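You operate a simulated robot arm through the tools that you are given. There is no shell and no other tool. Be economical: measure what you need, move in short steps, check, and stop when the job is done.

Carry out the task below with a simulated robot arm. There is one attempt and no reset: what you move stays moved.

Task
Top the jar up to its line from the jug.
Fine: lid on the coaster first, jug back, lid on the jar again. Set down upright: blue jug.

Only the result counts: the job must be done as asked and must still hold three seconds after the hand-in. Knocking over, shifting, dropping, spilling or breaking anything else fails it. Lids that push on must go on centred and level and be pressed home; caps that screw on are set level and turned clockwise until they are tight.

Robot
A 6-joint arm with a two-finger parallel gripper, fixed in place. Base frame: the origin is at the foot of the arm, x ahead of it, y to its left, z up. Lengths are in cm, angles in rad, forces in N, time in s.
With the tool pointing down near the work surface it reaches from about 18 to 64 cm from the base axis. Its first joint turns from -1.152 to 1.152 rad. Payload 2.7 kg.
The TCP is the grasp point between the finger pads, 2.3 cm short of the fingertips. In the tool frame z runs along the fingers and y along their closing line. Largest opening 9.4 cm; finger width 3.8, thickness 1; the body of the gripper, 5.4 by 9.6 cm, starts 3.9 cm behind the TCP.
Orientation is that of the tool frame in the base frame, as a unit quaternion [w, x, y, z]. With the fingers straight down and closing along the base's y, the tool's x points along the base's -x, its y along +y and its z along -z.

Tools
- The arm moves only by the tool apply_moves. Its argument "series" is a list of rows, each an object of numbers (a shift or turn left out is 0, a gripper value left out holds the last): "x", "y", "z": the shift along the tool's x, y, z in units of 20 mm (1.0 is 20 mm); "wx", "wy", "wz": the turn, a rotation vector about the tool's x, y, z in units of 6 degrees (1.0 is 6 degrees); "jaw": the finger opening in mm, from 0 to 94. In form: [{"x": .., "y": .., "z": .., "wx": .., "wy": .., "wz": .., "jaw": ..}, ...]. A call has 1 to 20 rows; each row shifts and turns the commanded pose from where the row before left it, along the tool's axes as they then stand. A call with a number of a shift or a turn outside -1 to 1 is refused whole. Each row takes 0.2 s and may step no farther than 5 cm and 0.15 rad from the row before; otherwise, or with a gripper value out of range, the whole call is refused. A pose out of reach is approached as far as the arm can. The call stops where the force on the tool passes 40 N (or 10 N more than at its start, if that is more) or the arm is blocked; 0.2 s more then pass. Each finger travels about 4.5 cm/s and halts on what it meets, pressing with about 45 N; the grip force reading is that of the motor and also rises with nothing between the fingers. The clock runs only during rows and for 0.2 s after the last one: add rows that do not move to give the fingers time. The reply holds the time, the measured pose of the TCP, the force on the tool along the base axes, the opening and the grip force, in the units named above and with some noise, with the torque about the TCP (base axes, N m) and any sound that the robot's microphone picked up.
- Cameras (640 x 400 px; columns grow to the right, rows downward): "scene" is fixed at [5.41, -41.43, 142]; the picture's right is [0.93, -0.37, 0.00], its down [-0.15, -0.38, -0.91] and it looks along [0.34, 0.85, -0.41] (base axes); focal length 280 px, centre (320, 200). "wrist" rides on the gripper at [8.6, 1.6, -7.5] in the tool frame; the picture's right is [-0.18, 0.98, 0.00], its down [-0.58, -0.11, -0.81] and it looks along [-0.79, -0.15, 0.59] (tool axes); focal length 243 px, centre (320, 200). There is no depth. A picture from a camera that has moved, and an enlarged one, comes with that camera's place and axes in the base frame and with its lens.
- get_image(camera): a new picture of that camera. The clock stands still meanwhile.
- inspect(camera, box): a new picture of the part [left, top, right, bottom] of that camera's present view, enlarged. The clock stands still meanwhile.
- hand_in(): hands the job in; it is judged then, once.

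Go step by step. Nothing tells you positions but the pictures and the camera data: compare them with the known pose of the tool, close in by small moves and look again before you grip or let go. The budget is 120 turns and 64 pictures, counting those below and the enlarged ones. Unless the task says otherwise, let go and move clear before handing in, and close with one line.

The tools are called after "Emit:" by a JSON object that holds its "method" and its "body". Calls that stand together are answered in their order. apply_moves: Moves the arm, as the interface text tells. Its arguments: {"type":"object","properties":{"series":{"type":"array","items":{"type":"object","properties":{"x":{"type":"number"},"y":{"type":"number"},"z":{"type":"number"},"wx":{"type":"number"},"wy":{"type":"number"},"wz":{"type":"number"},"jaw":{"type":"number"}}}}},"required":["series"]} The other tools are called the same way: get_image (camera) takes a picture; inspect (camera, box) takes an enlarged picture of a part of a camera's view; hand_in () hands the job in.

At the start:

```text
t: 0.0
ee_pos: [24.13, 16.75, 133.63]
ee_rot: [0.001, 0.0, 1.0, -0.001]
contact_force: [-0.8, 1.0, -0.5]
ft_torque: [-0.03, -0.02, 0.02]
opening: 9.41
gripper_force: 0.1
```

scene: 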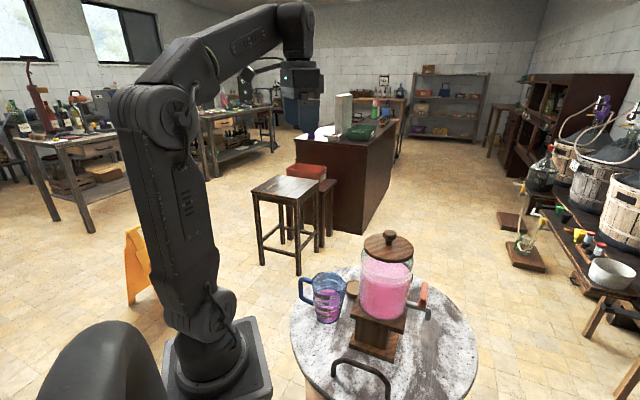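
wrist: 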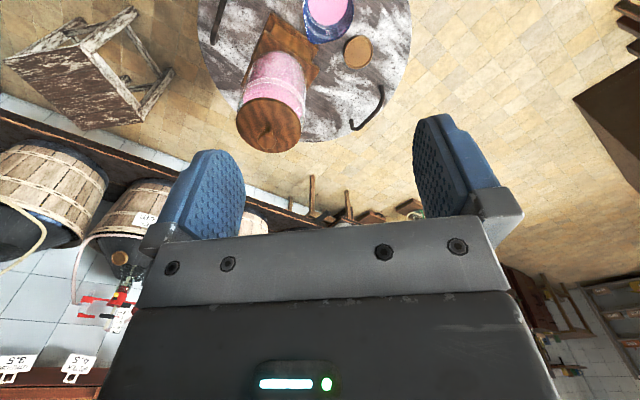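

I see a round table with a blue jug, a glass jar with wooden lid on a stand, and a small round coaster. I'll look closer first.

Emit:
{"method": "inspect", "body": {"camera": "scene", "box": [280, 220, 488, 350]}}

Emit:
{"method": "inspect", "body": {"camera": "wrist", "box": [190, 0, 430, 150]}}

Emit:
{"method": "inspect", "body": {"camera": "scene", "box": [280, 270, 488, 400]}}

```text
3.08 times, centred on (384, 285) of scene
camera zoom: at [5.41, -41.43, 142.0], right [0.93, -0.37, 0.0], down [-0.15, -0.38, -0.91], along [0.34, 0.85, -0.41], focal length 863 px, centre (123, -62)
```

zoom: 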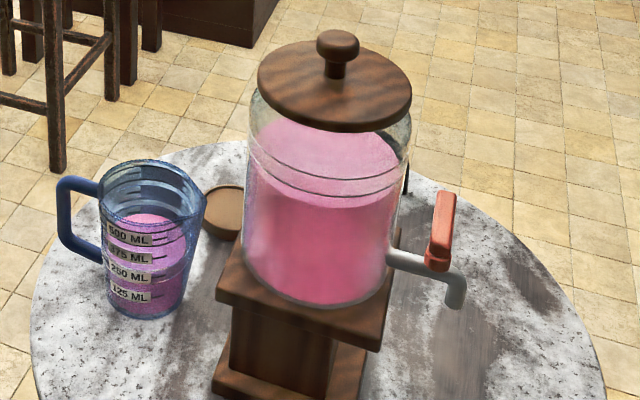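

```text
2.67 times, centred on (310, 75) of wrist
camera zoom: at [15.41, 18.18, 141.15], right [0.18, 0.98, 0.0], down [0.58, -0.11, 0.81], along [0.79, -0.15, -0.59], focal length 647 px, centre (347, 533)
```

zoom: 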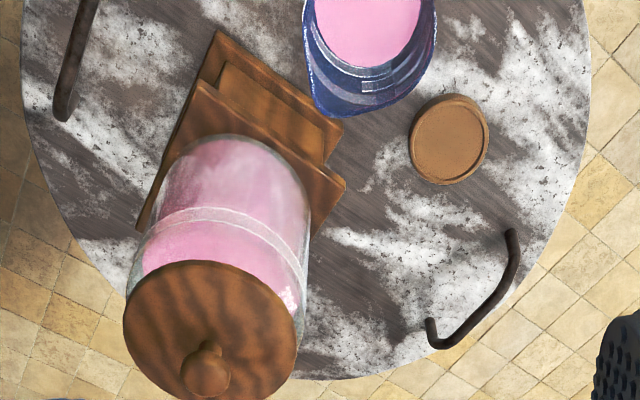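

```text
3.08 times, centred on (384, 335) of scene
camera zoom: at [5.41, -41.43, 142.0], right [0.93, -0.37, 0.0], down [-0.15, -0.38, -0.91], along [0.34, 0.85, -0.41], focal length 863 px, centre (123, -215)
```

zoom: 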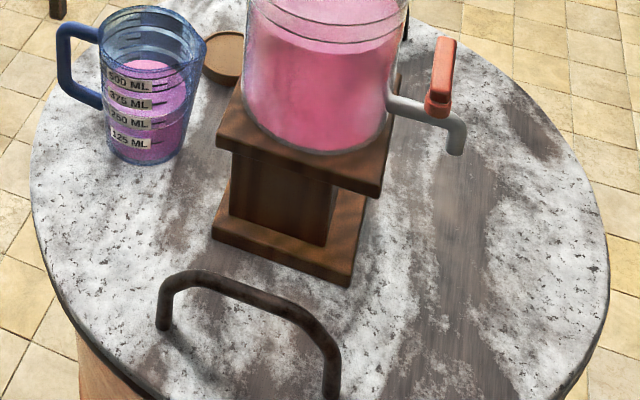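

The knob is at about (40.7, 4.2, 108.5), the lid's top at z≈104.6. The coaster is at (42.8, 22.4, 77) and the jug at (30.5, 15.1). I'll move above the knob and look.

Emit:
{"method": "apply_moves", "body": {"series": [{"x": -0.83, "y": -0.63, "z": 0.6}, {"x": -0.83, "y": -0.63, "z": 0.6}, {"x": -0.83, "y": -0.63, "z": 0.6}, {"x": -0.83, "y": -0.63, "z": 0.6}, {"x": -0.83, "y": -0.63, "z": 0.6}, {"x": -0.83, "y": -0.63, "z": 0.6}, {"x": -0.83, "y": -0.63, "z": 0.6}, {"x": -0.83, "y": -0.63, "z": 0.6}, {"x": -0.83, "y": -0.63, "z": 0.6}, {"x": -0.83, "y": -0.63, "z": 0.6}, {}]}}

Emit:
{"method": "get_image", "body": {"camera": "wrist"}}

Emit:
{"method": "get_image", "body": {"camera": "scene"}}

```text
t: 2.4
ee_pos: [40.95, 4.05, 121.84]
ee_rot: [0.001, 0.0, 1.0, 0.0]
contact_force: [0.5, 0.0, 0.5]
ft_torque: [-0.01, 0.01, -0.01]
opening: 9.41
gripper_force: 0.0
```

```text
58 pictures are left
camera wrist: at [32.21, 5.59, 129.2], right [0.18, 0.98, 0.0], down [0.58, -0.11, 0.81], along [0.79, -0.15, -0.59], focal length 243 px, centre (320, 200)
```

wrist: 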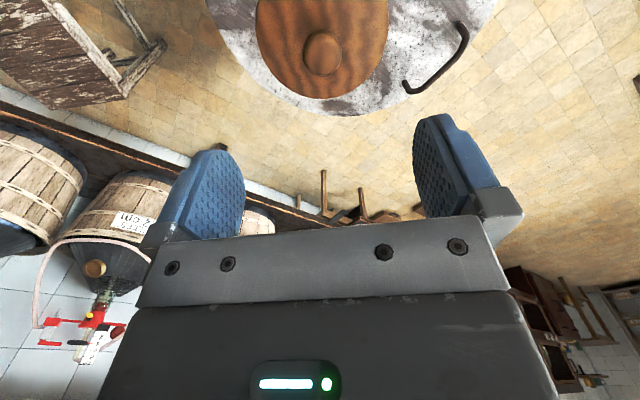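

```text
57 pictures are left
```

scene: 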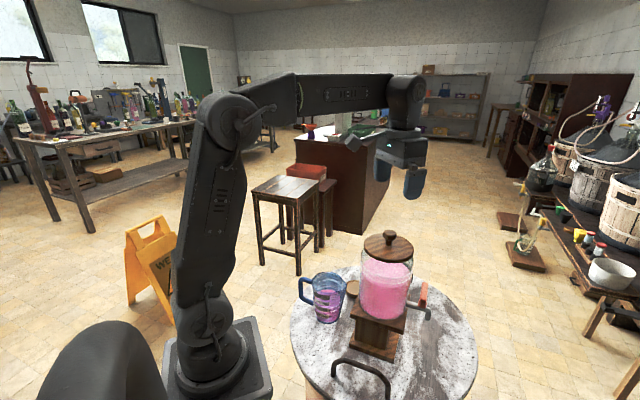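

The knob is confirmed at about (40.6, 4.15). I'm descending with the fingers around it.

Emit:
{"method": "apply_moves", "body": {"series": [{"x": 0.15, "y": 0.05, "z": 0.9, "jaw": 65}, {"z": 1}, {"z": 1}, {"z": 1}, {"z": 1}, {"z": 0.8}, {"z": 0.5}, {}]}}

Emit:
{"method": "inspect", "body": {"camera": "scene", "box": [340, 190, 452, 260]}}

Emit:
{"method": "get_image", "body": {"camera": "wrist"}}

```text
t: 4.2
ee_pos: [40.6, 4.12, 109.3]
ee_rot: [0.001, 0.0, 1.0, 0.0]
contact_force: [0.5, -0.1, -0.5]
ft_torque: [-0.01, 0.03, -0.02]
opening: 6.49
gripper_force: 0.1
```

```text
5.71 times, centred on (396, 225) of scene
camera zoom: at [5.41, -41.43, 142.0], right [0.93, -0.37, 0.0], down [-0.15, -0.38, -0.91], along [0.34, 0.85, -0.41], focal length 1602 px, centre (-114, 57)
```

zoom: 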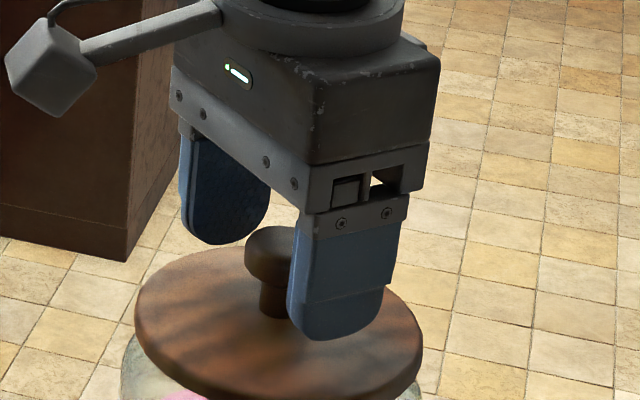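

```text
55 pictures are left
camera wrist: at [31.83, 5.68, 116.78], right [0.18, 0.98, 0.0], down [0.58, -0.11, 0.81], along [0.79, -0.15, -0.59], focal length 243 px, centre (320, 200)
```

wrist: 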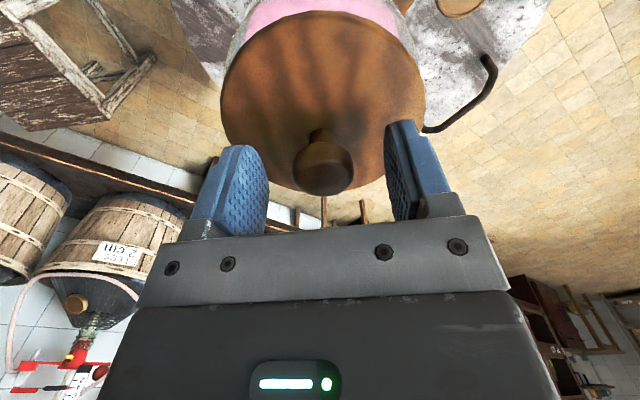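

The knob is centred between the fingers. I'll go down about 0.8 cm and grip.

Emit:
{"method": "apply_moves", "body": {"series": [{"z": 0.4, "y": 0.03}, {}, {"jaw": 20}, {}, {}, {}, {}, {}]}}

```text
t: 6.0
ee_pos: [40.5, 4.19, 108.45]
ee_rot: [0.001, 0.0, 1.0, 0.0]
contact_force: [1.0, -0.3, 0.2]
ft_torque: [-0.01, 0.0, -0.02]
opening: 3.05
gripper_force: 44.8
```

Gripped (3.05 cm). Lifting gently to feel whether the lid is free or threaded.

Emit:
{"method": "apply_moves", "body": {"series": [{"z": -0.2}, {"z": -0.2}, {"z": -0.2}, {"z": -0.4}, {"z": -0.5}, {}]}}

Emit:
{"method": "inspect", "body": {"camera": "scene", "box": [332, 220, 444, 290]}}

```text
t: 7.4
ee_pos: [40.44, 4.25, 111.37]
ee_rot: [0.0, 0.0, 1.0, 0.0]
contact_force: [0.2, 0.2, -1.8]
ft_torque: [0.0, 0.01, 0.0]
opening: 3.05
gripper_force: 45.0
```

```text
5.71 times, centred on (388, 255) of scene
camera zoom: at [5.41, -41.43, 142.0], right [0.93, -0.37, 0.0], down [-0.15, -0.38, -0.91], along [0.34, 0.85, -0.41], focal length 1602 px, centre (-69, -114)
```

zoom: 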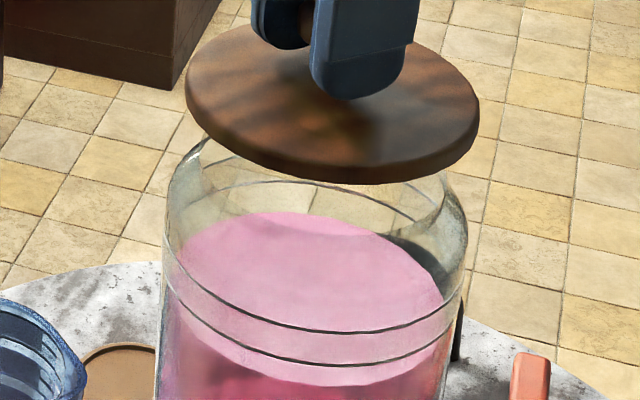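

The lid lifts freely. I'll raise it, carry it above the coaster, and check the lid's underside and the jar's line.

Emit:
{"method": "apply_moves", "body": {"series": [{"z": -1}, {"z": -1}, {"z": -1}, {"z": -0.5}, {"x": -0.12, "y": 0.9}, {"x": -0.12, "y": 0.9}, {"x": -0.12, "y": 0.9}, {"x": -0.12, "y": 0.9}, {"x": -0.12, "y": 0.9}, {"x": -0.12, "y": 0.9}, {"x": -0.12, "y": 0.9}, {"x": -0.12, "y": 0.9}, {"x": -0.12, "y": 0.9}, {"x": -0.12, "y": 0.96}, {}]}}

Emit:
{"method": "get_image", "body": {"camera": "scene"}}

Emit:
{"method": "inspect", "body": {"camera": "scene", "box": [332, 230, 444, 300]}}

Emit:
{"method": "get_image", "body": {"camera": "wrist"}}

```text
t: 10.6
ee_pos: [43.09, 22.3, 118.37]
ee_rot: [0.001, 0.0, 1.0, 0.0]
contact_force: [0.2, 0.4, -0.6]
ft_torque: [0.01, -0.01, -0.01]
opening: 3.03
gripper_force: 45.1
```

```text
53 pictures are left
```

scene: 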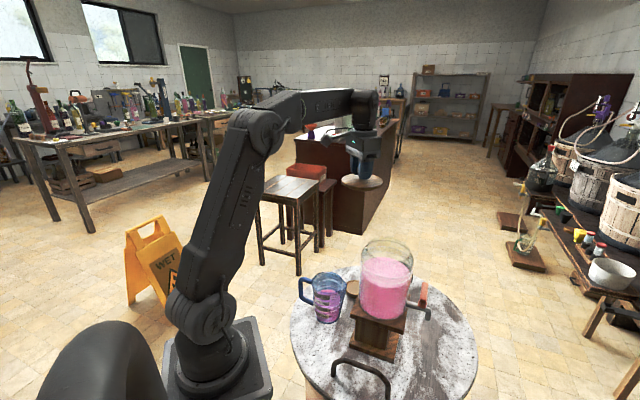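

```text
5.71 times, centred on (388, 265) of scene
camera zoom: at [5.41, -41.43, 142.0], right [0.93, -0.37, 0.0], down [-0.15, -0.38, -0.91], along [0.34, 0.85, -0.41], focal length 1602 px, centre (-69, -171)
```

zoom: 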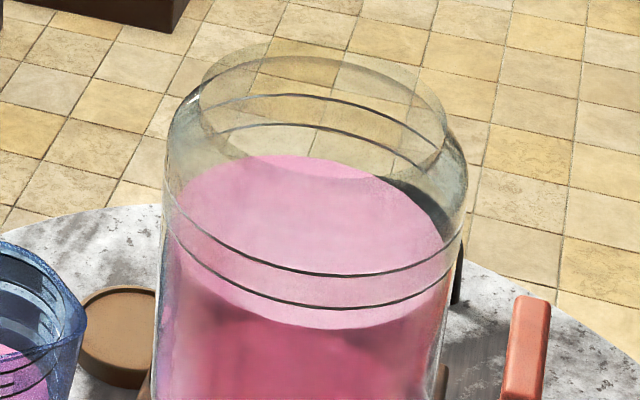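

```text
51 pictures are left
camera wrist: at [34.26, 23.78, 125.87], right [0.18, 0.98, 0.0], down [0.58, -0.11, 0.81], along [0.79, -0.15, -0.59], focal length 243 px, centre (320, 200)
```

wrist: 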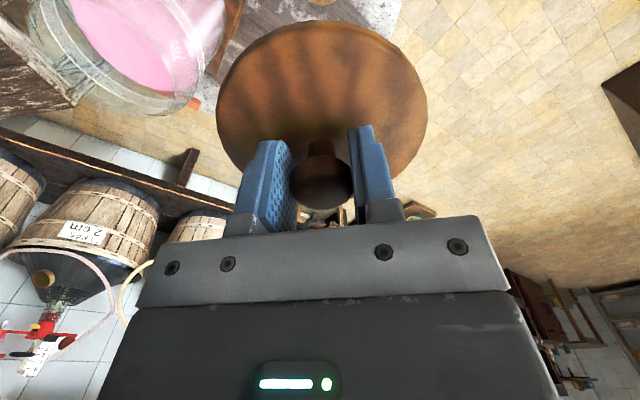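

The lid is off. The liquid sits about 1.2 cm under the lower edge of the line band and about 2.7 cm under the upper edge, so I'll aim mid-band, roughly 190 mL. Next I lower the lid toward the coaster.

Emit:
{"method": "apply_moves", "body": {"series": [{"x": 0.17, "y": 0.05, "z": 1}, {"z": 1}, {"z": 1}, {"z": 1}, {"z": 1}, {"z": 1}, {"z": 1}, {"z": 1}, {"z": 1}, {"z": 1}, {"z": 1}, {"z": 1}, {"z": 1}, {"z": 1}, {"z": 0.8}, {}]}}

Emit:
{"method": "inspect", "body": {"camera": "scene", "box": [300, 240, 412, 310]}}

```text
t: 14.0
ee_pos: [42.56, 22.58, 88.63]
ee_rot: [0.001, 0.0, 1.0, 0.001]
contact_force: [-0.7, 0.5, 0.2]
ft_torque: [0.04, -0.03, 0.0]
opening: 3.07
gripper_force: 44.8
```

```text
5.71 times, centred on (356, 275) of scene
camera zoom: at [5.41, -41.43, 142.0], right [0.93, -0.37, 0.0], down [-0.15, -0.38, -0.91], along [0.34, 0.85, -0.41], focal length 1602 px, centre (114, -229)
```

zoom: 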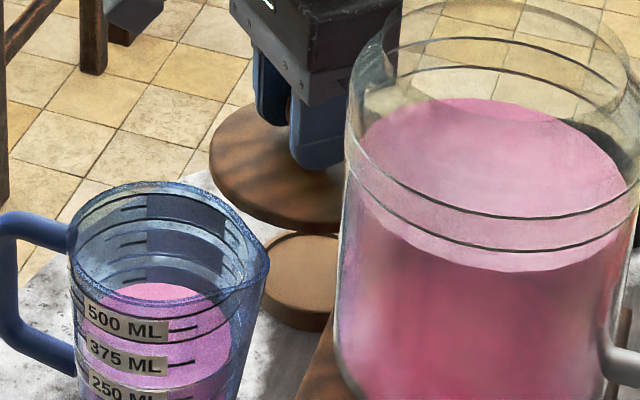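

The coaster's centre looks nearer (43.2, 22.4). I'll correct that slightly and lower until contact.

Emit:
{"method": "apply_moves", "body": {"series": [{"x": -0.27, "y": -0.08, "z": 0.5}, {"z": 0.5}, {"z": 0.5}, {"z": 0.5}, {}]}}

Emit:
{"method": "inspect", "body": {"camera": "scene", "box": [300, 250, 412, 320]}}

Emit:
{"method": "get_image", "body": {"camera": "wrist"}}

```text
t: 15.2
ee_pos: [42.9, 22.4, 84.95]
ee_rot: [0.0, 0.0, 1.0, 0.0]
contact_force: [0.7, 0.6, -0.6]
ft_torque: [0.01, 0.01, 0.0]
opening: 3.03
gripper_force: 45.0
```

```text
5.71 times, centred on (356, 285) of scene
camera zoom: at [5.41, -41.43, 142.0], right [0.93, -0.37, 0.0], down [-0.15, -0.38, -0.91], along [0.34, 0.85, -0.41], focal length 1602 px, centre (114, -286)
```

zoom: 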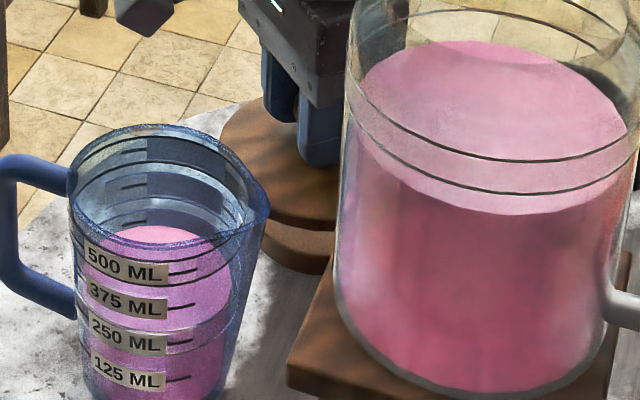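

```text
48 pictures are left
camera wrist: at [34.23, 23.79, 92.41], right [0.18, 0.98, 0.0], down [0.58, -0.11, 0.81], along [0.79, -0.15, -0.59], focal length 243 px, centre (320, 200)
```

wrist: 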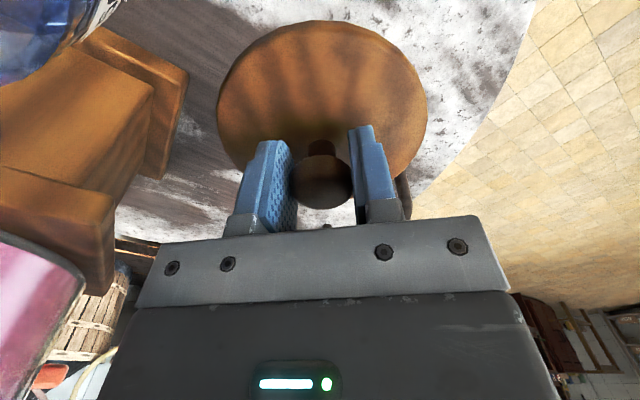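

Alignment looks fine; lowering in small steps to contact.

Emit:
{"method": "apply_moves", "body": {"series": [{"z": 0.3, "x": -0.08}, {"z": 0.2}, {"z": 0.15}, {"z": 0.15}, {}]}}

Emit:
{"method": "inspect", "body": {"camera": "scene", "box": [316, 255, 380, 295]}}

```text
t: 16.4
ee_pos: [43.17, 22.38, 83.33]
ee_rot: [0.002, 0.0, 1.0, 0.0]
contact_force: [0.7, 0.7, -0.8]
ft_torque: [0.03, 0.01, -0.02]
opening: 3.05
gripper_force: 45.2
```

```text
10.00 times, centred on (348, 275) of scene
camera zoom: at [5.41, -41.43, 142.0], right [0.93, -0.37, 0.0], down [-0.15, -0.38, -0.91], along [0.34, 0.85, -0.41], focal length 2803 px, centre (40, -550)
```

zoom: 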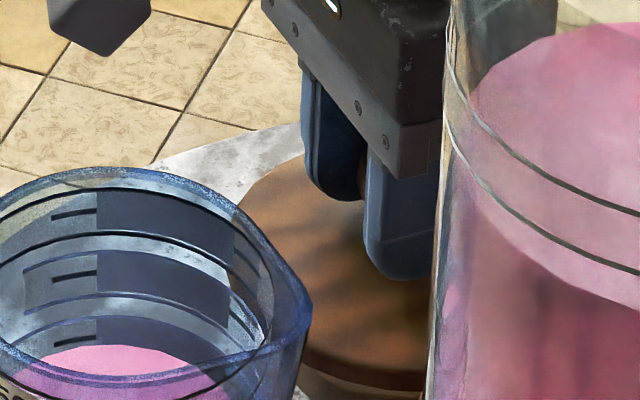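

Emit:
{"method": "apply_moves", "body": {"series": [{"z": 0.15}, {"z": 0.1}, {"z": 0.1}, {}]}}

```text
t: 17.4
ee_pos: [43.17, 22.42, 82.51]
ee_rot: [0.001, 0.0, 1.0, 0.0]
contact_force: [0.3, -0.3, -0.6]
ft_torque: [0.0, 0.01, 0.04]
opening: 3.05
gripper_force: 45.4
```

The lid hasn't touched yet, so I continue in small steps.

Emit:
{"method": "apply_moves", "body": {"series": [{"z": 0.1}, {"z": 0.1}, {}]}}

Emit:
{"method": "inspect", "body": {"camera": "scene", "box": [316, 265, 380, 305]}}

```text
t: 18.2
ee_pos: [43.3, 22.42, 82.26]
ee_rot: [0.001, 0.0, 1.0, 0.001]
contact_force: [-0.3, 0.0, -0.5]
ft_torque: [0.01, 0.02, -0.02]
opening: 3.04
gripper_force: 45.1
```

```text
10.00 times, centred on (348, 285) of scene
camera zoom: at [5.41, -41.43, 142.0], right [0.93, -0.37, 0.0], down [-0.15, -0.38, -0.91], along [0.34, 0.85, -0.41], focal length 2803 px, centre (40, -650)
```

zoom: 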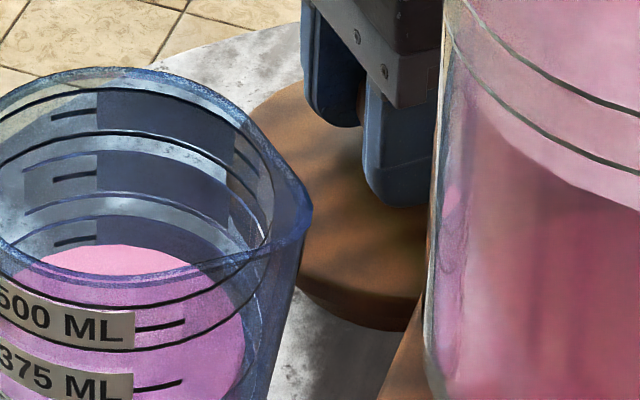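

Emit:
{"method": "apply_moves", "body": {"series": [{"z": 0.1}, {"z": 0.1}, {}]}}

```text
t: 19.0
ee_pos: [43.23, 22.43, 81.8]
ee_rot: [0.001, 0.0, 1.0, 0.0]
contact_force: [-0.8, 0.1, -0.8]
ft_torque: [0.02, 0.0, 0.01]
opening: 3.02
gripper_force: 45.0
```

Emit:
{"method": "apply_moves", "body": {"series": [{"z": 0.1}, {"z": 0.1}, {"z": 0.1}, {}]}}

```text
t: 19.9
ee_pos: [43.37, 22.39, 81.74]
ee_rot: [0.003, -0.001, 1.0, 0.003]
contact_force: [-0.8, -1.4, 6.7]
ft_torque: [-0.05, 0.02, -0.01]
opening: 3.06
gripper_force: 45.0
stopped in row 4: the force on the tool passed its limit at 41 N (the readings are from after the stop); the commanded pose is now the measured one
```

Contact was at z≈81.75. Now I release the lid.

Emit:
{"method": "apply_moves", "body": {"series": [{"z": -0.02}, {"jaw": 50}, {}, {}, {"jaw": 65}, {}, {"z": -0.5}, {"z": -1}, {"z": -1}, {"z": -1}, {"z": -1}, {}]}}

Emit:
{"method": "get_image", "body": {"camera": "wrist"}}

Emit:
{"method": "inspect", "body": {"camera": "scene", "box": [288, 250, 400, 320]}}

```text
t: 22.4
ee_pos: [43.34, 22.16, 90.66]
ee_rot: [0.002, -0.002, 1.0, 0.002]
contact_force: [0.9, -0.5, -0.3]
ft_torque: [0.01, -0.03, 0.01]
opening: 6.49
gripper_force: 0.0
```

```text
45 pictures are left
camera wrist: at [34.56, 23.74, 98.06], right [0.18, 0.98, 0.0], down [0.58, -0.11, 0.81], along [0.8, -0.15, -0.59], focal length 243 px, centre (320, 200)
```

wrist: 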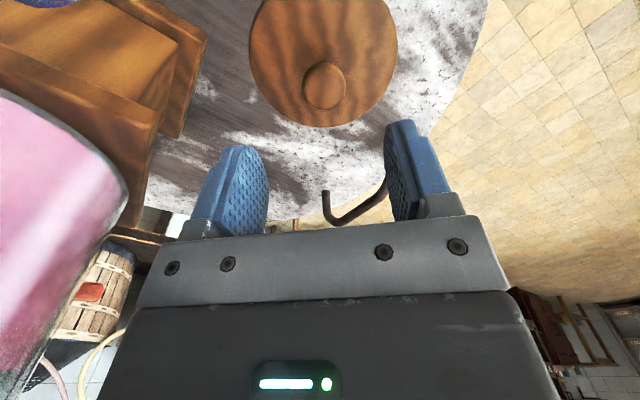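

```text
5.71 times, centred on (344, 285) of scene
camera zoom: at [5.41, -41.43, 142.0], right [0.93, -0.37, 0.0], down [-0.15, -0.38, -0.91], along [0.34, 0.85, -0.41], focal length 1602 px, centre (183, -286)
```

zoom: 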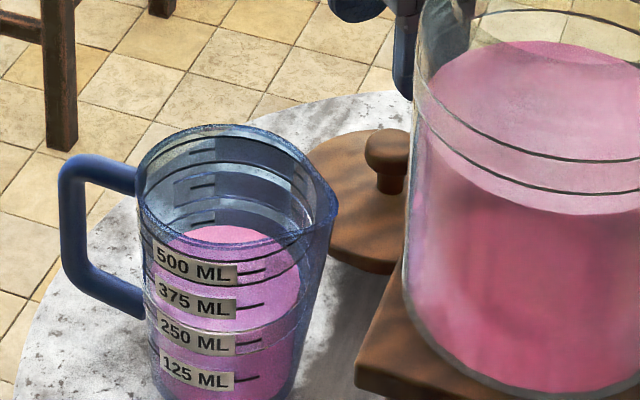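

The lid rests level on the coaster. The jug's handle bar is near (24.2, 20.7, 84.6) and its spout points along (0.77, -0.64). I'll hover there with the tool turned 40° and pitched 30° into the handle plane.

Emit:
{"method": "apply_moves", "body": {"series": [{"z": -1}, {"z": -1}, {"z": -1}, {"z": -1}, {"z": -1}, {"z": -1}, {"z": -1}, {"x": 1}, {"x": 1}, {"x": 1}, {"x": 1}, {"x": 1}, {"x": 1}, {"x": 1}, {"x": 1}, {"x": 1}, {"x": 1, "y": -0.3}, {}]}}

Emit:
{"method": "apply_moves", "body": {"series": [{"wz": 0.952}, {"wz": 0.952}, {"wz": 0.952}, {"wz": 0.952}, {"wz": 0.952}, {"wz": 0.952}, {"wz": 0.952}, {"wy": -1}, {"wy": -1}, {"wy": -1}, {"wy": -1}, {"wy": -1}, {}, {}]}}

Emit:
{"method": "get_image", "body": {"camera": "wrist"}}

Emit:
{"method": "get_image", "body": {"camera": "scene"}}

```text
t: 26.2
ee_pos: [23.28, 21.6, 104.49]
ee_rot: [0.002, -0.001, 1.0, 0.002]
contact_force: [-1.0, -0.2, -0.2]
ft_torque: [0.01, 0.02, 0.01]
opening: 6.49
gripper_force: 0.0
```

```text
t: 29.2
ee_pos: [24.35, 21.18, 104.52]
ee_rot: [0.244, 0.331, 0.907, -0.087]
contact_force: [-0.4, 1.0, 0.6]
ft_torque: [-0.04, -0.01, -0.01]
opening: 6.5
gripper_force: 0.0
out of reach, approached as far as the arm can: row 12
```

```text
43 pictures are left
camera wrist: at [16.71, 29.52, 106.57], right [0.75, 0.65, 0.1], down [0.0, -0.15, 0.99], along [0.66, -0.74, -0.12], focal length 243 px, centre (320, 200)
```

wrist: 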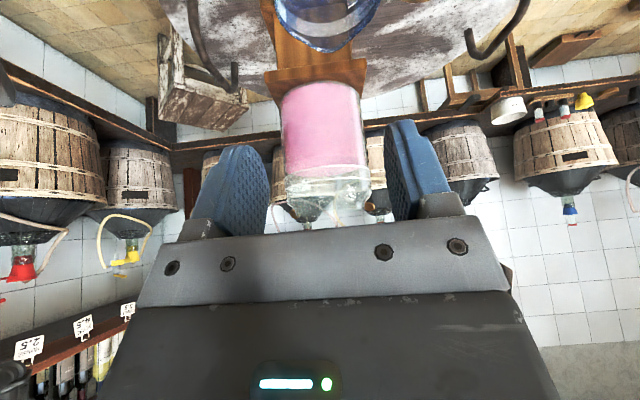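

```text
42 pictures are left
```

scene: 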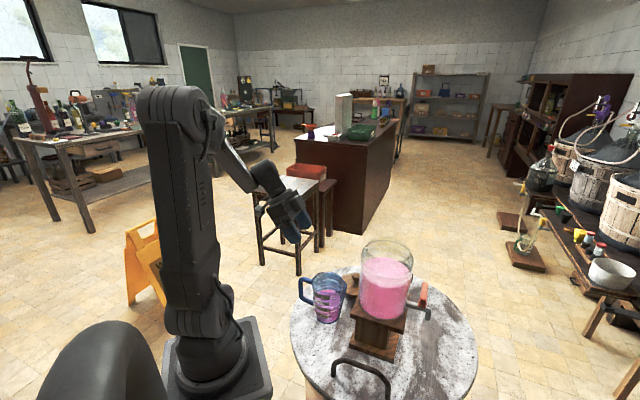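

The pose was just at the reach limit. I'll shift 1 cm toward the jug and lower a little, then check.

Emit:
{"method": "apply_moves", "body": {"series": [{"x": -0.43, "z": 0.25}, {"x": 0.5, "z": 0.87}, {"x": 0.5, "z": 0.87}, {}]}}

Emit:
{"method": "get_image", "body": {"camera": "wrist"}}

```text
t: 30.2
ee_pos: [25.11, 20.59, 100.38]
ee_rot: [0.245, 0.33, 0.908, -0.086]
contact_force: [0.4, 0.2, -0.3]
ft_torque: [-0.03, 0.01, 0.01]
opening: 6.49
gripper_force: 0.1
```

```text
41 pictures are left
camera wrist: at [17.48, 28.85, 102.49], right [0.75, 0.65, 0.1], down [0.0, -0.15, 0.99], along [0.66, -0.74, -0.12], focal length 243 px, centre (320, 200)
```

wrist: 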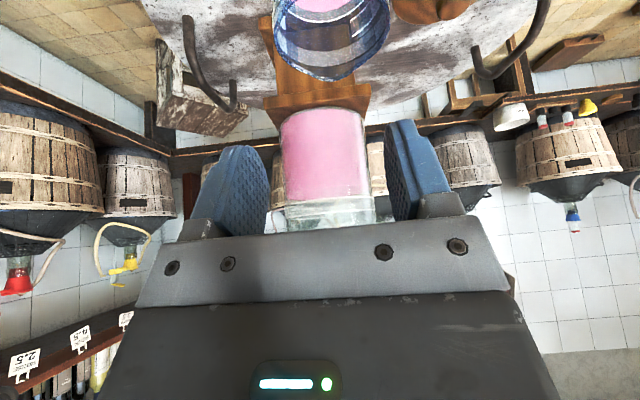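

I need a better look at the handle, so I'll pitch the camera downward.

Emit:
{"method": "apply_moves", "body": {"series": [{"wy": 1}, {"wy": 1}, {"wy": 1}, {"wy": 1}, {"wy": 1}, {"wy": 1}, {"wy": 1}, {"wy": 1}, {}]}}

Emit:
{"method": "get_image", "body": {"camera": "wrist"}}

```text
t: 32.2
ee_pos: [25.09, 20.54, 100.35]
ee_rot: [-0.146, 0.337, 0.929, 0.056]
contact_force: [0.4, -1.2, -0.4]
ft_torque: [0.02, 0.04, 0.0]
opening: 6.5
gripper_force: 0.1
```

```text
40 pictures are left
camera wrist: at [21.57, 25.44, 110.14], right [0.77, 0.64, -0.05], down [0.54, -0.6, 0.59], along [0.35, -0.48, -0.81], focal length 243 px, centre (320, 200)
```

wrist: 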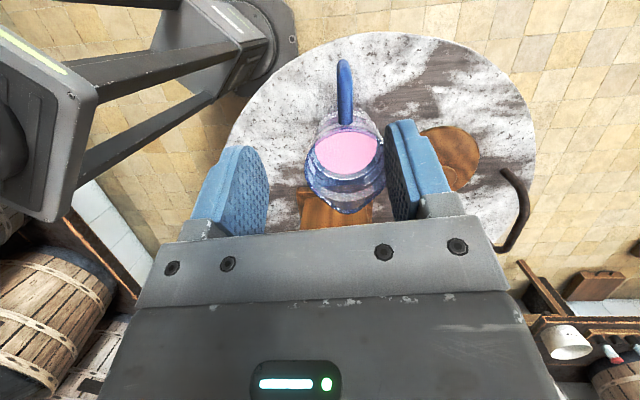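

The handle plane's azimuth is about -46°, the jug axis about (31.3, 16.3), the handle bar about (25.1, 22.8), and the rim z about 88. I'll re-orient to yaw 46° and pitch 20°, hovering over the handle.

Emit:
{"method": "apply_moves", "body": {"series": [{"wy": -1}, {"wy": -1}, {"wy": -1}, {"wz": 1.0}, {"wz": 0.08, "wy": -0.9}, {"wy": -1}, {"wy": -1}, {"wy": -0.43}, {"x": 0.89, "y": 0.385, "z": 0.74}, {"x": 0.89, "y": 0.385, "z": 0.74}, {}]}}

Emit:
{"method": "get_image", "body": {"camera": "wrist"}}

Emit:
{"method": "inspect", "body": {"camera": "scene", "box": [260, 230, 388, 310]}}

```text
t: 34.6
ee_pos: [24.63, 23.41, 96.47]
ee_rot: [0.162, 0.388, 0.905, -0.066]
contact_force: [0.0, -0.5, -1.0]
ft_torque: [0.03, 0.0, -0.02]
opening: 6.52
gripper_force: 0.0
```

```text
39 pictures are left
camera wrist: at [18.38, 32.14, 100.52], right [0.83, 0.55, 0.07], down [0.1, -0.27, 0.96], along [0.55, -0.79, -0.28], focal length 243 px, centre (320, 200)
```

wrist: 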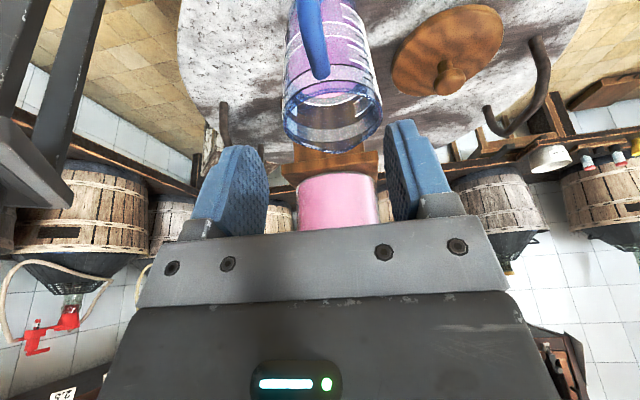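

```text
5.00 times, centred on (324, 270) of scene
camera zoom: at [5.41, -41.43, 142.0], right [0.93, -0.37, 0.0], down [-0.15, -0.38, -0.91], along [0.34, 0.85, -0.41], focal length 1402 px, centre (300, -150)
```

zoom: 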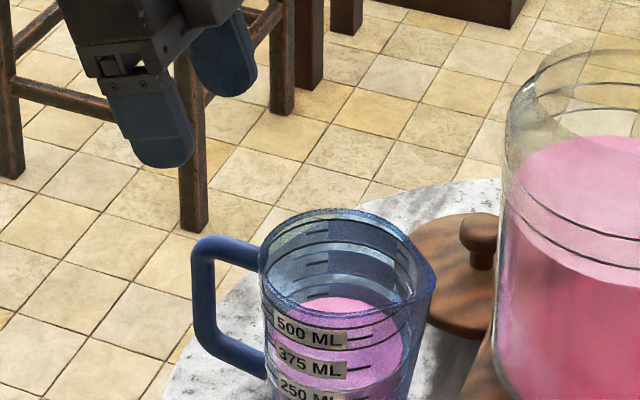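

The tool is aligned laterally with the handle. I'm descending alongside it.

Emit:
{"method": "apply_moves", "body": {"series": [{"x": 0.342, "z": 0.94}, {"x": 0.342, "z": 0.94}, {"x": 0.342, "z": 0.94}, {"x": 0.342, "z": 0.94}, {}]}}

Emit:
{"method": "inspect", "body": {"camera": "scene", "box": [260, 250, 356, 310]}}

Emit:
{"method": "get_image", "body": {"camera": "wrist"}}

```text
t: 35.9
ee_pos: [24.49, 23.4, 88.55]
ee_rot: [0.162, 0.388, 0.905, -0.066]
contact_force: [-0.1, 0.5, 0.5]
ft_torque: [0.04, 0.0, 0.01]
opening: 6.51
gripper_force: 0.0
```

```text
6.67 times, centred on (308, 280) of scene
camera zoom: at [5.41, -41.43, 142.0], right [0.93, -0.37, 0.0], down [-0.15, -0.38, -0.91], along [0.34, 0.85, -0.41], focal length 1869 px, centre (400, -333)
```

zoom: 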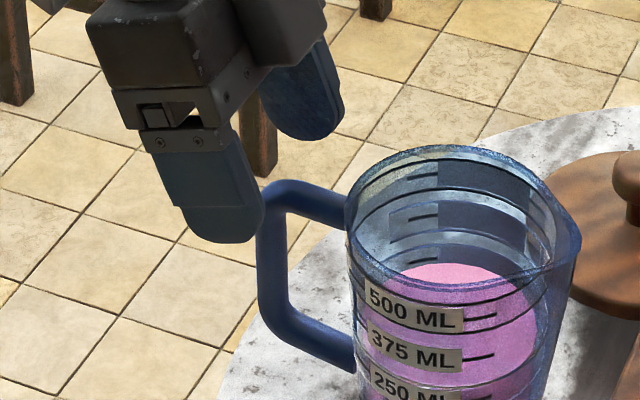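

```text
36 pictures are left
camera wrist: at [18.31, 32.14, 92.5], right [0.83, 0.55, 0.07], down [0.1, -0.27, 0.96], along [0.55, -0.79, -0.28], focal length 243 px, centre (320, 200)
```

wrist: 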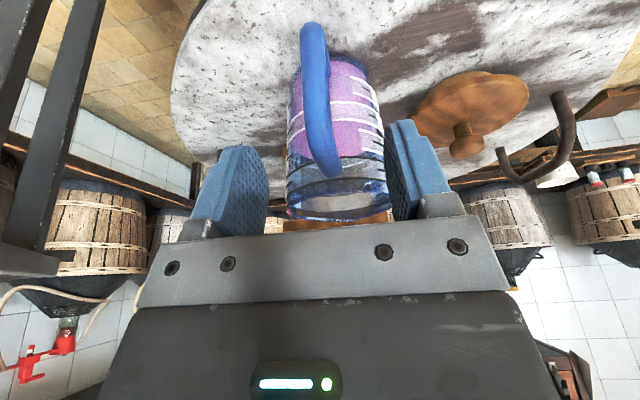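

The handle bar is centred between the fingers. I'll descend the rest and slide 0.6 cm in.

Emit:
{"method": "apply_moves", "body": {"series": [{"x": 0.342, "z": 0.94}, {"x": 0.342, "z": 0.94}, {"x": 0.222, "z": 0.61}, {"x": -0.28, "z": 0.1}, {}]}}

Emit:
{"method": "inspect", "body": {"camera": "scene", "box": [260, 260, 356, 320]}}

Emit:
{"method": "get_image", "body": {"camera": "wrist"}}

```text
t: 37.0
ee_pos: [25.07, 22.82, 83.07]
ee_rot: [0.16, 0.388, 0.905, -0.066]
contact_force: [0.0, 0.2, -0.7]
ft_torque: [0.01, 0.05, 0.0]
opening: 6.5
gripper_force: 0.2
```

```text
6.67 times, centred on (308, 290) of scene
camera zoom: at [5.41, -41.43, 142.0], right [0.93, -0.37, 0.0], down [-0.15, -0.38, -0.91], along [0.34, 0.85, -0.41], focal length 1869 px, centre (400, -400)
```

zoom: 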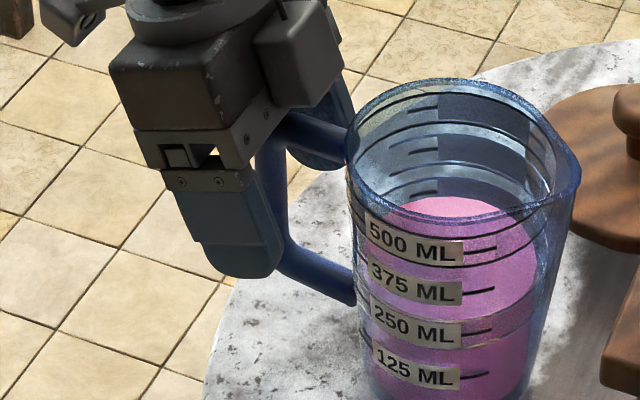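

```text
34 pictures are left
camera wrist: at [18.82, 31.57, 87.09], right [0.83, 0.55, 0.07], down [0.1, -0.27, 0.96], along [0.55, -0.79, -0.28], focal length 243 px, centre (320, 200)
```

wrist: 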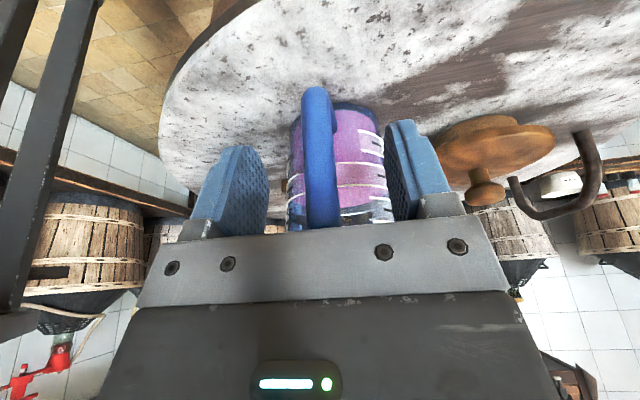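

The bar sits centred between the fingers; closing.

Emit:
{"method": "apply_moves", "body": {"series": [{"jaw": 30}, {}, {}, {"jaw": 5}, {}, {}, {}, {}]}}

Emit:
{"method": "inspect", "body": {"camera": "scene", "box": [260, 260, 356, 320]}}

```text
t: 38.9
ee_pos: [25.12, 22.91, 83.02]
ee_rot: [0.162, 0.388, 0.905, -0.066]
contact_force: [3.2, 1.1, 1.4]
ft_torque: [-0.2, -0.2, 0.25]
opening: 1.52
gripper_force: 45.2
```

```text
6.67 times, centred on (308, 290) of scene
camera zoom: at [5.41, -41.43, 142.0], right [0.93, -0.37, 0.0], down [-0.15, -0.38, -0.91], along [0.34, 0.85, -0.41], focal length 1869 px, centre (400, -400)
```

zoom: 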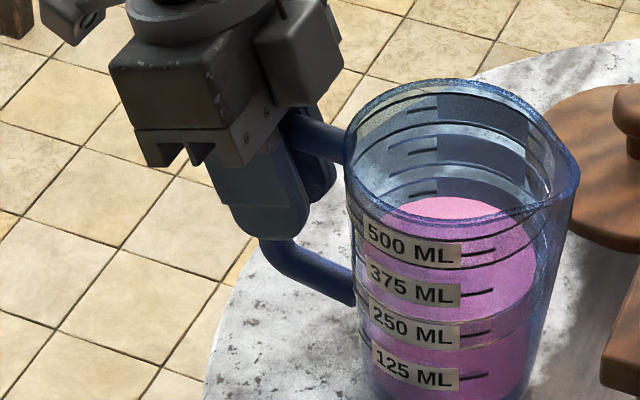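

Gripped without shifting the jug. Lifting slowly.

Emit:
{"method": "apply_moves", "body": {"series": [{"x": -0.08, "z": -0.235}, {"x": -0.17, "z": -0.47}, {"x": -0.34, "z": -0.94}, {"x": -0.342, "z": -0.94}, {}]}}

Emit:
{"method": "inspect", "body": {"camera": "scene", "box": [260, 240, 388, 320]}}

```text
t: 40.0
ee_pos: [25.27, 22.85, 88.46]
ee_rot: [0.161, 0.388, 0.905, -0.066]
contact_force: [0.0, 0.4, -6.0]
ft_torque: [0.28, 0.29, -0.01]
opening: 1.5
gripper_force: 45.2
```

```text
5.00 times, centred on (324, 280) of scene
camera zoom: at [5.41, -41.42, 142.0], right [0.93, -0.37, 0.0], down [-0.15, -0.38, -0.91], along [0.34, 0.85, -0.41], focal length 1402 px, centre (300, -200)
```

zoom: 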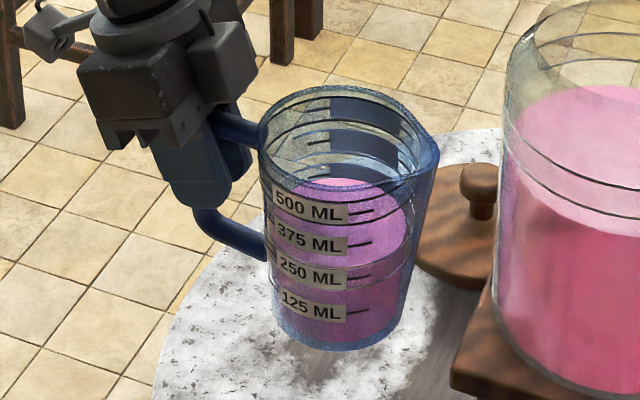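

Jug is held; the force reading shows about 6 N. I'll raise it to a standoff beside the jar, with the spout lined up with the mouth but still outside it.

Emit:
{"method": "apply_moves", "body": {"series": [{"x": -0.393, "y": -0.1, "z": -0.951}, {"x": -0.393, "y": -0.1, "z": -0.951}, {"x": -0.393, "y": -0.1, "z": -0.951}, {"x": -0.393, "y": -0.1, "z": -0.951}, {"x": -0.393, "y": -0.1, "z": -0.951}, {"x": -0.393, "y": -0.1, "z": -0.951}, {"x": -0.393, "y": -0.1, "z": -0.951}, {"x": -0.393, "y": -0.1, "z": -0.951}, {"x": -0.393, "y": -0.1, "z": -0.951}, {}]}}

Emit:
{"method": "get_image", "body": {"camera": "scene"}}

Emit:
{"method": "get_image", "body": {"camera": "wrist"}}

```text
t: 42.2
ee_pos: [24.44, 21.2, 107.13]
ee_rot: [0.162, 0.388, 0.905, -0.066]
contact_force: [0.6, -0.4, -5.4]
ft_torque: [0.3, 0.26, 0.01]
opening: 1.5
gripper_force: 45.2
```

```text
31 pictures are left
```

scene: 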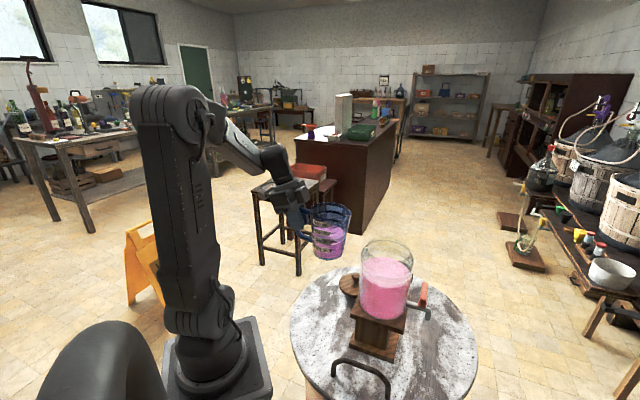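

```text
30 pictures are left
camera wrist: at [18.16, 29.92, 111.14], right [0.83, 0.55, 0.07], down [0.1, -0.27, 0.96], along [0.55, -0.79, -0.28], focal length 243 px, centre (320, 200)
```

wrist: 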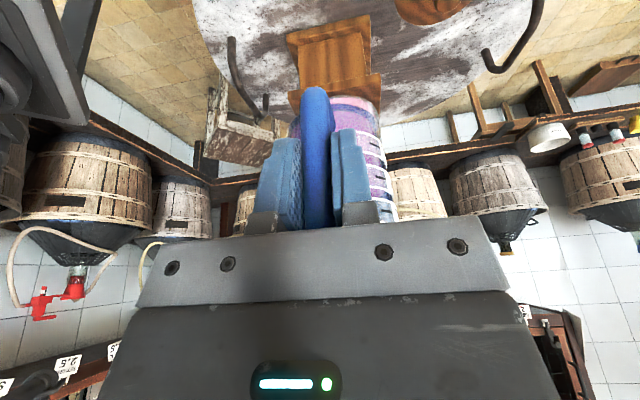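

Now a pre-tilt of 24° about the lip, while still outside the jar.

Emit:
{"method": "apply_moves", "body": {"series": [{"wy": 1, "x": -0.05, "z": -0.79}, {"wy": 1, "x": -0.05, "z": -0.79}, {"wy": 1, "x": -0.05, "z": -0.79}, {"wy": 1, "x": -0.05, "z": -0.79}, {}]}}

Emit:
{"method": "inspect", "body": {"camera": "scene", "box": [264, 190, 424, 290]}}

```text
t: 43.5
ee_pos: [23.71, 21.62, 113.29]
ee_rot: [-0.031, 0.393, 0.919, 0.016]
contact_force: [0.4, 0.5, -5.8]
ft_torque: [0.21, 0.21, 0.0]
opening: 1.5
gripper_force: 45.0
```

```text
4.00 times, centred on (344, 240) of scene
camera zoom: at [5.41, -41.42, 142.0], right [0.93, -0.37, 0.0], down [-0.15, -0.38, -0.91], along [0.34, 0.85, -0.41], focal length 1121 px, centre (224, 40)
```

zoom: 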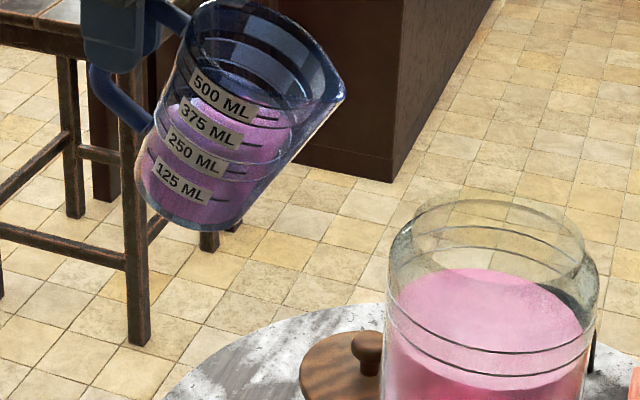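

The liquid sits around 375 mL, well below the lip. One more 6° of tilt, then I move the spout over the jar's mouth.

Emit:
{"method": "apply_moves", "body": {"series": [{"wy": 1, "x": -0.05, "z": -0.79}, {"x": -0.985, "z": -0.174}, {"x": -0.985, "z": -0.174}, {"x": -0.985, "z": -0.174}, {"x": -0.985, "z": -0.174}, {}]}}

Emit:
{"method": "inspect", "body": {"camera": "scene", "box": [304, 190, 464, 290]}}

Emit:
{"method": "get_image", "body": {"camera": "wrist"}}

```text
t: 44.9
ee_pos: [29.39, 15.9, 115.08]
ee_rot: [-0.08, 0.391, 0.916, 0.037]
contact_force: [1.0, -0.3, -6.6]
ft_torque: [0.18, 0.2, 0.01]
opening: 1.48
gripper_force: 45.0
```

```text
4.00 times, centred on (384, 240) of scene
camera zoom: at [5.41, -41.43, 142.0], right [0.93, -0.37, 0.0], down [-0.15, -0.38, -0.91], along [0.34, 0.85, -0.41], focal length 1121 px, centre (64, 40)
```

zoom: 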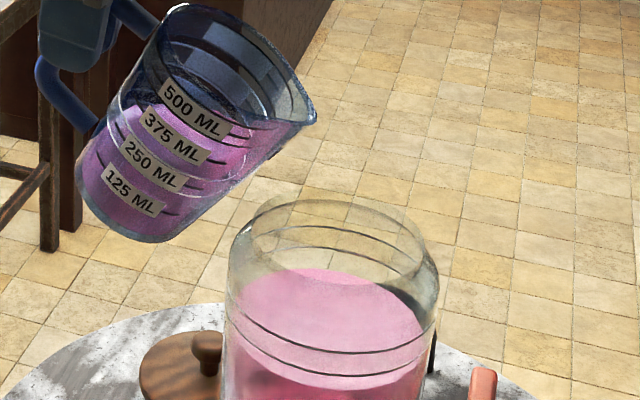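

```text
27 pictures are left
camera wrist: at [25.47, 22.04, 123.87], right [0.84, 0.55, -0.03], down [0.41, -0.59, 0.69], along [0.36, -0.59, -0.72], focal length 243 px, centre (320, 200)
```

wrist: 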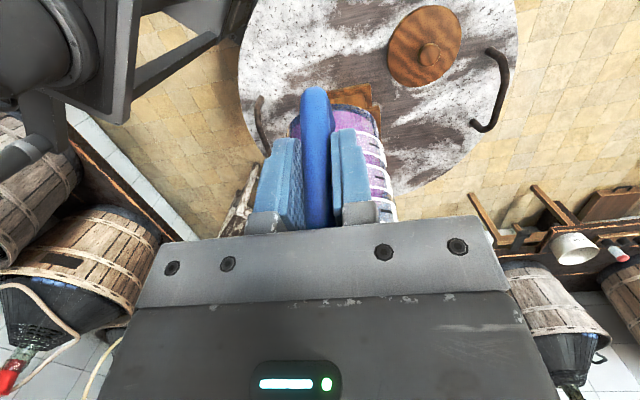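

The spout tip is over the near half of the mouth, about 8 cm above the rim. I'll tilt to 36° and lower 2 cm.

Emit:
{"method": "apply_moves", "body": {"series": [{"wy": 1, "x": -0.05, "z": -0.79}, {"x": -0.276, "z": 0.961}, {}]}}

Emit:
{"method": "inspect", "body": {"camera": "scene", "box": [304, 200, 464, 300]}}

```text
t: 45.6
ee_pos: [29.59, 15.5, 114.57]
ee_rot: [-0.127, 0.39, 0.91, 0.058]
contact_force: [0.3, -0.3, -6.9]
ft_torque: [0.16, 0.12, 0.08]
opening: 1.46
gripper_force: 44.5
```

```text
4.00 times, centred on (384, 250) of scene
camera zoom: at [5.41, -41.43, 142.0], right [0.93, -0.37, 0.0], down [-0.15, -0.38, -0.91], along [0.34, 0.85, -0.41], focal length 1121 px, centre (64, 0)
```

zoom: 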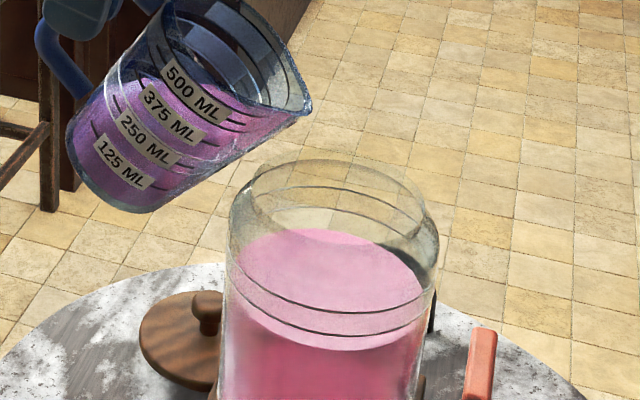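

The liquid is close to the lip. Small tilt increments now, watching the stream.

Emit:
{"method": "apply_moves", "body": {"series": [{"wy": 0.5, "x": -0.12, "z": -0.4}, {"wy": 0.5, "x": -0.12, "z": -0.4}, {}]}}

Emit:
{"method": "inspect", "body": {"camera": "scene", "box": [304, 200, 464, 300]}}

```text
t: 46.5
ee_pos: [30.5, 14.77, 115.97]
ee_rot: [-0.175, 0.386, 0.902, 0.077]
contact_force: [0.0, -0.6, -5.9]
ft_torque: [0.13, 0.17, 0.0]
opening: 1.49
gripper_force: 45.4
```

```text
4.00 times, centred on (384, 250) of scene
camera zoom: at [5.41, -41.43, 142.0], right [0.93, -0.37, 0.0], down [-0.15, -0.38, -0.91], along [0.34, 0.85, -0.41], focal length 1121 px, centre (64, 0)
```

zoom: 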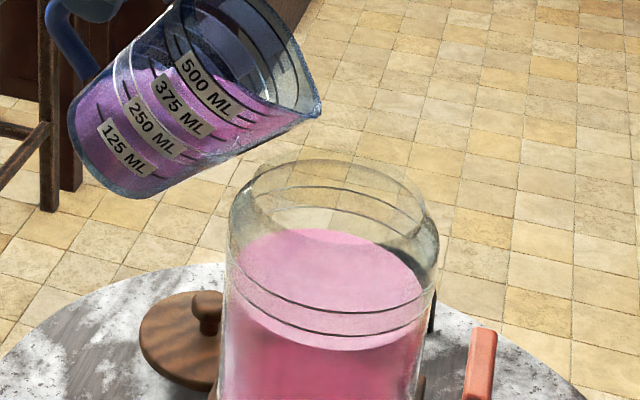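

Emit:
{"method": "apply_moves", "body": {"series": [{"wy": 0.5, "x": -0.02, "z": -0.4}, {"wy": 0.5, "x": -0.02, "z": -0.4}, {}]}}

Emit:
{"method": "inspect", "body": {"camera": "scene", "box": [304, 200, 464, 300]}}

```text
t: 47.2
ee_pos: [31.09, 14.2, 117.36]
ee_rot: [-0.221, 0.381, 0.892, 0.097]
contact_force: [0.1, 0.2, -5.6]
ft_torque: [0.12, 0.11, 0.03]
opening: 1.47
gripper_force: 45.1
```

```text
4.00 times, centred on (384, 250) of scene
camera zoom: at [5.41, -41.43, 142.0], right [0.93, -0.37, 0.0], down [-0.15, -0.38, -0.91], along [0.34, 0.85, -0.41], focal length 1121 px, centre (64, 0)
```

zoom: 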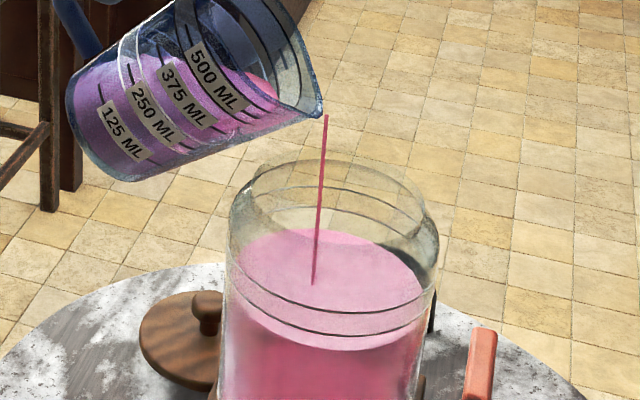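

A thin stream is falling inside the jar. I'll tilt a bit more and let it flow a second.

Emit:
{"method": "apply_moves", "body": {"series": [{"wy": 0.5, "x": -0.02, "z": -0.4}, {}, {}, {}, {}, {}]}}

Emit:
{"method": "inspect", "body": {"camera": "scene", "box": [304, 200, 464, 300]}}

```text
t: 48.6
ee_pos: [31.27, 13.84, 118.07]
ee_rot: [-0.244, 0.379, 0.886, 0.108]
contact_force: [-0.8, 0.3, -5.3]
ft_torque: [0.09, 0.08, 0.01]
opening: 1.5
gripper_force: 44.7
```

```text
4.00 times, centred on (384, 250) of scene
camera zoom: at [5.41, -41.43, 142.0], right [0.93, -0.37, 0.0], down [-0.15, -0.38, -0.91], along [0.34, 0.85, -0.41], focal length 1121 px, centre (64, 0)
```

zoom: 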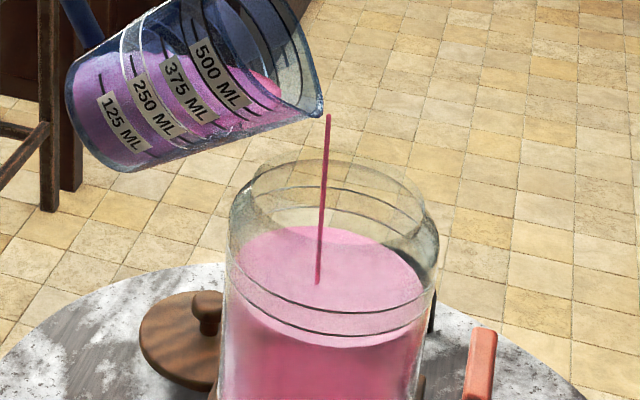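

Emit:
{"method": "apply_moves", "body": {"series": [{"wy": 0.5, "x": -0.02, "z": -0.4}, {}, {}, {}, {}, {"wy": 0.25, "x": -0.01, "z": -0.2}, {}, {}, {}, {}]}}

Emit:
{"method": "inspect", "body": {"camera": "scene", "box": [304, 200, 464, 300]}}

```text
t: 50.9
ee_pos: [31.79, 13.34, 119.0]
ee_rot: [-0.279, 0.375, 0.876, 0.122]
contact_force: [0.5, 0.0, -5.1]
ft_torque: [0.1, 0.06, -0.02]
opening: 1.47
gripper_force: 44.7
```

```text
4.00 times, centred on (384, 250) of scene
camera zoom: at [5.41, -41.43, 142.0], right [0.93, -0.37, 0.0], down [-0.15, -0.38, -0.91], along [0.34, 0.85, -0.41], focal length 1121 px, centre (64, 0)
```

zoom: 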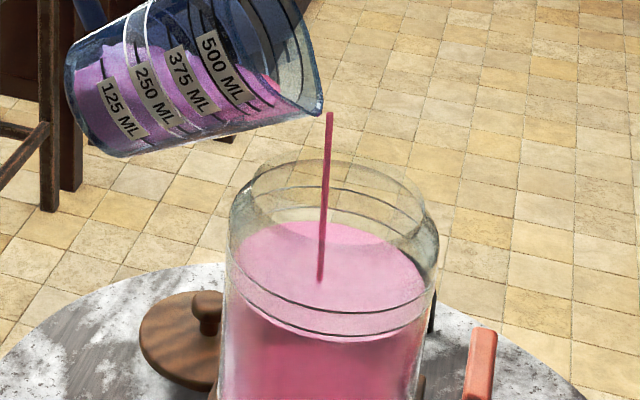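

The level is up about 0.6 cm of the roughly 1.9 cm needed. Continuing.

Emit:
{"method": "apply_moves", "body": {"series": [{"wy": 0.4, "x": -0.02, "z": -0.32}, {}, {}, {}, {}, {"wy": 0.4, "x": -0.02, "z": -0.32}, {}, {}, {}, {}]}}

Emit:
{"method": "inspect", "body": {"camera": "scene", "box": [304, 200, 464, 300]}}

```text
t: 53.0
ee_pos: [32.2, 12.7, 119.99]
ee_rot: [-0.316, 0.368, 0.864, 0.138]
contact_force: [-0.9, -0.5, -4.1]
ft_torque: [0.04, 0.05, 0.02]
opening: 1.46
gripper_force: 45.0
```

```text
4.00 times, centred on (384, 250) of scene
camera zoom: at [5.41, -41.43, 142.0], right [0.93, -0.37, 0.0], down [-0.15, -0.38, -0.91], along [0.34, 0.85, -0.41], focal length 1121 px, centre (64, 0)
```

zoom: 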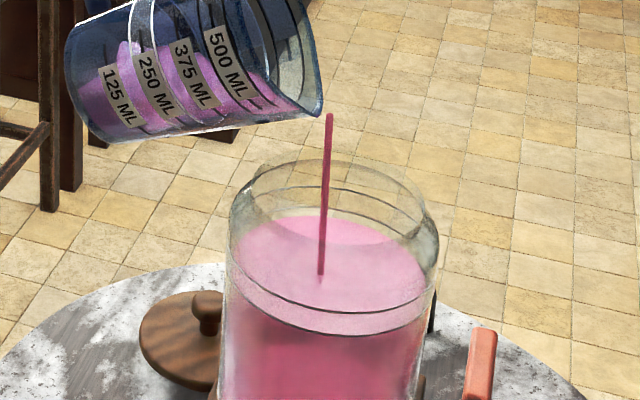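

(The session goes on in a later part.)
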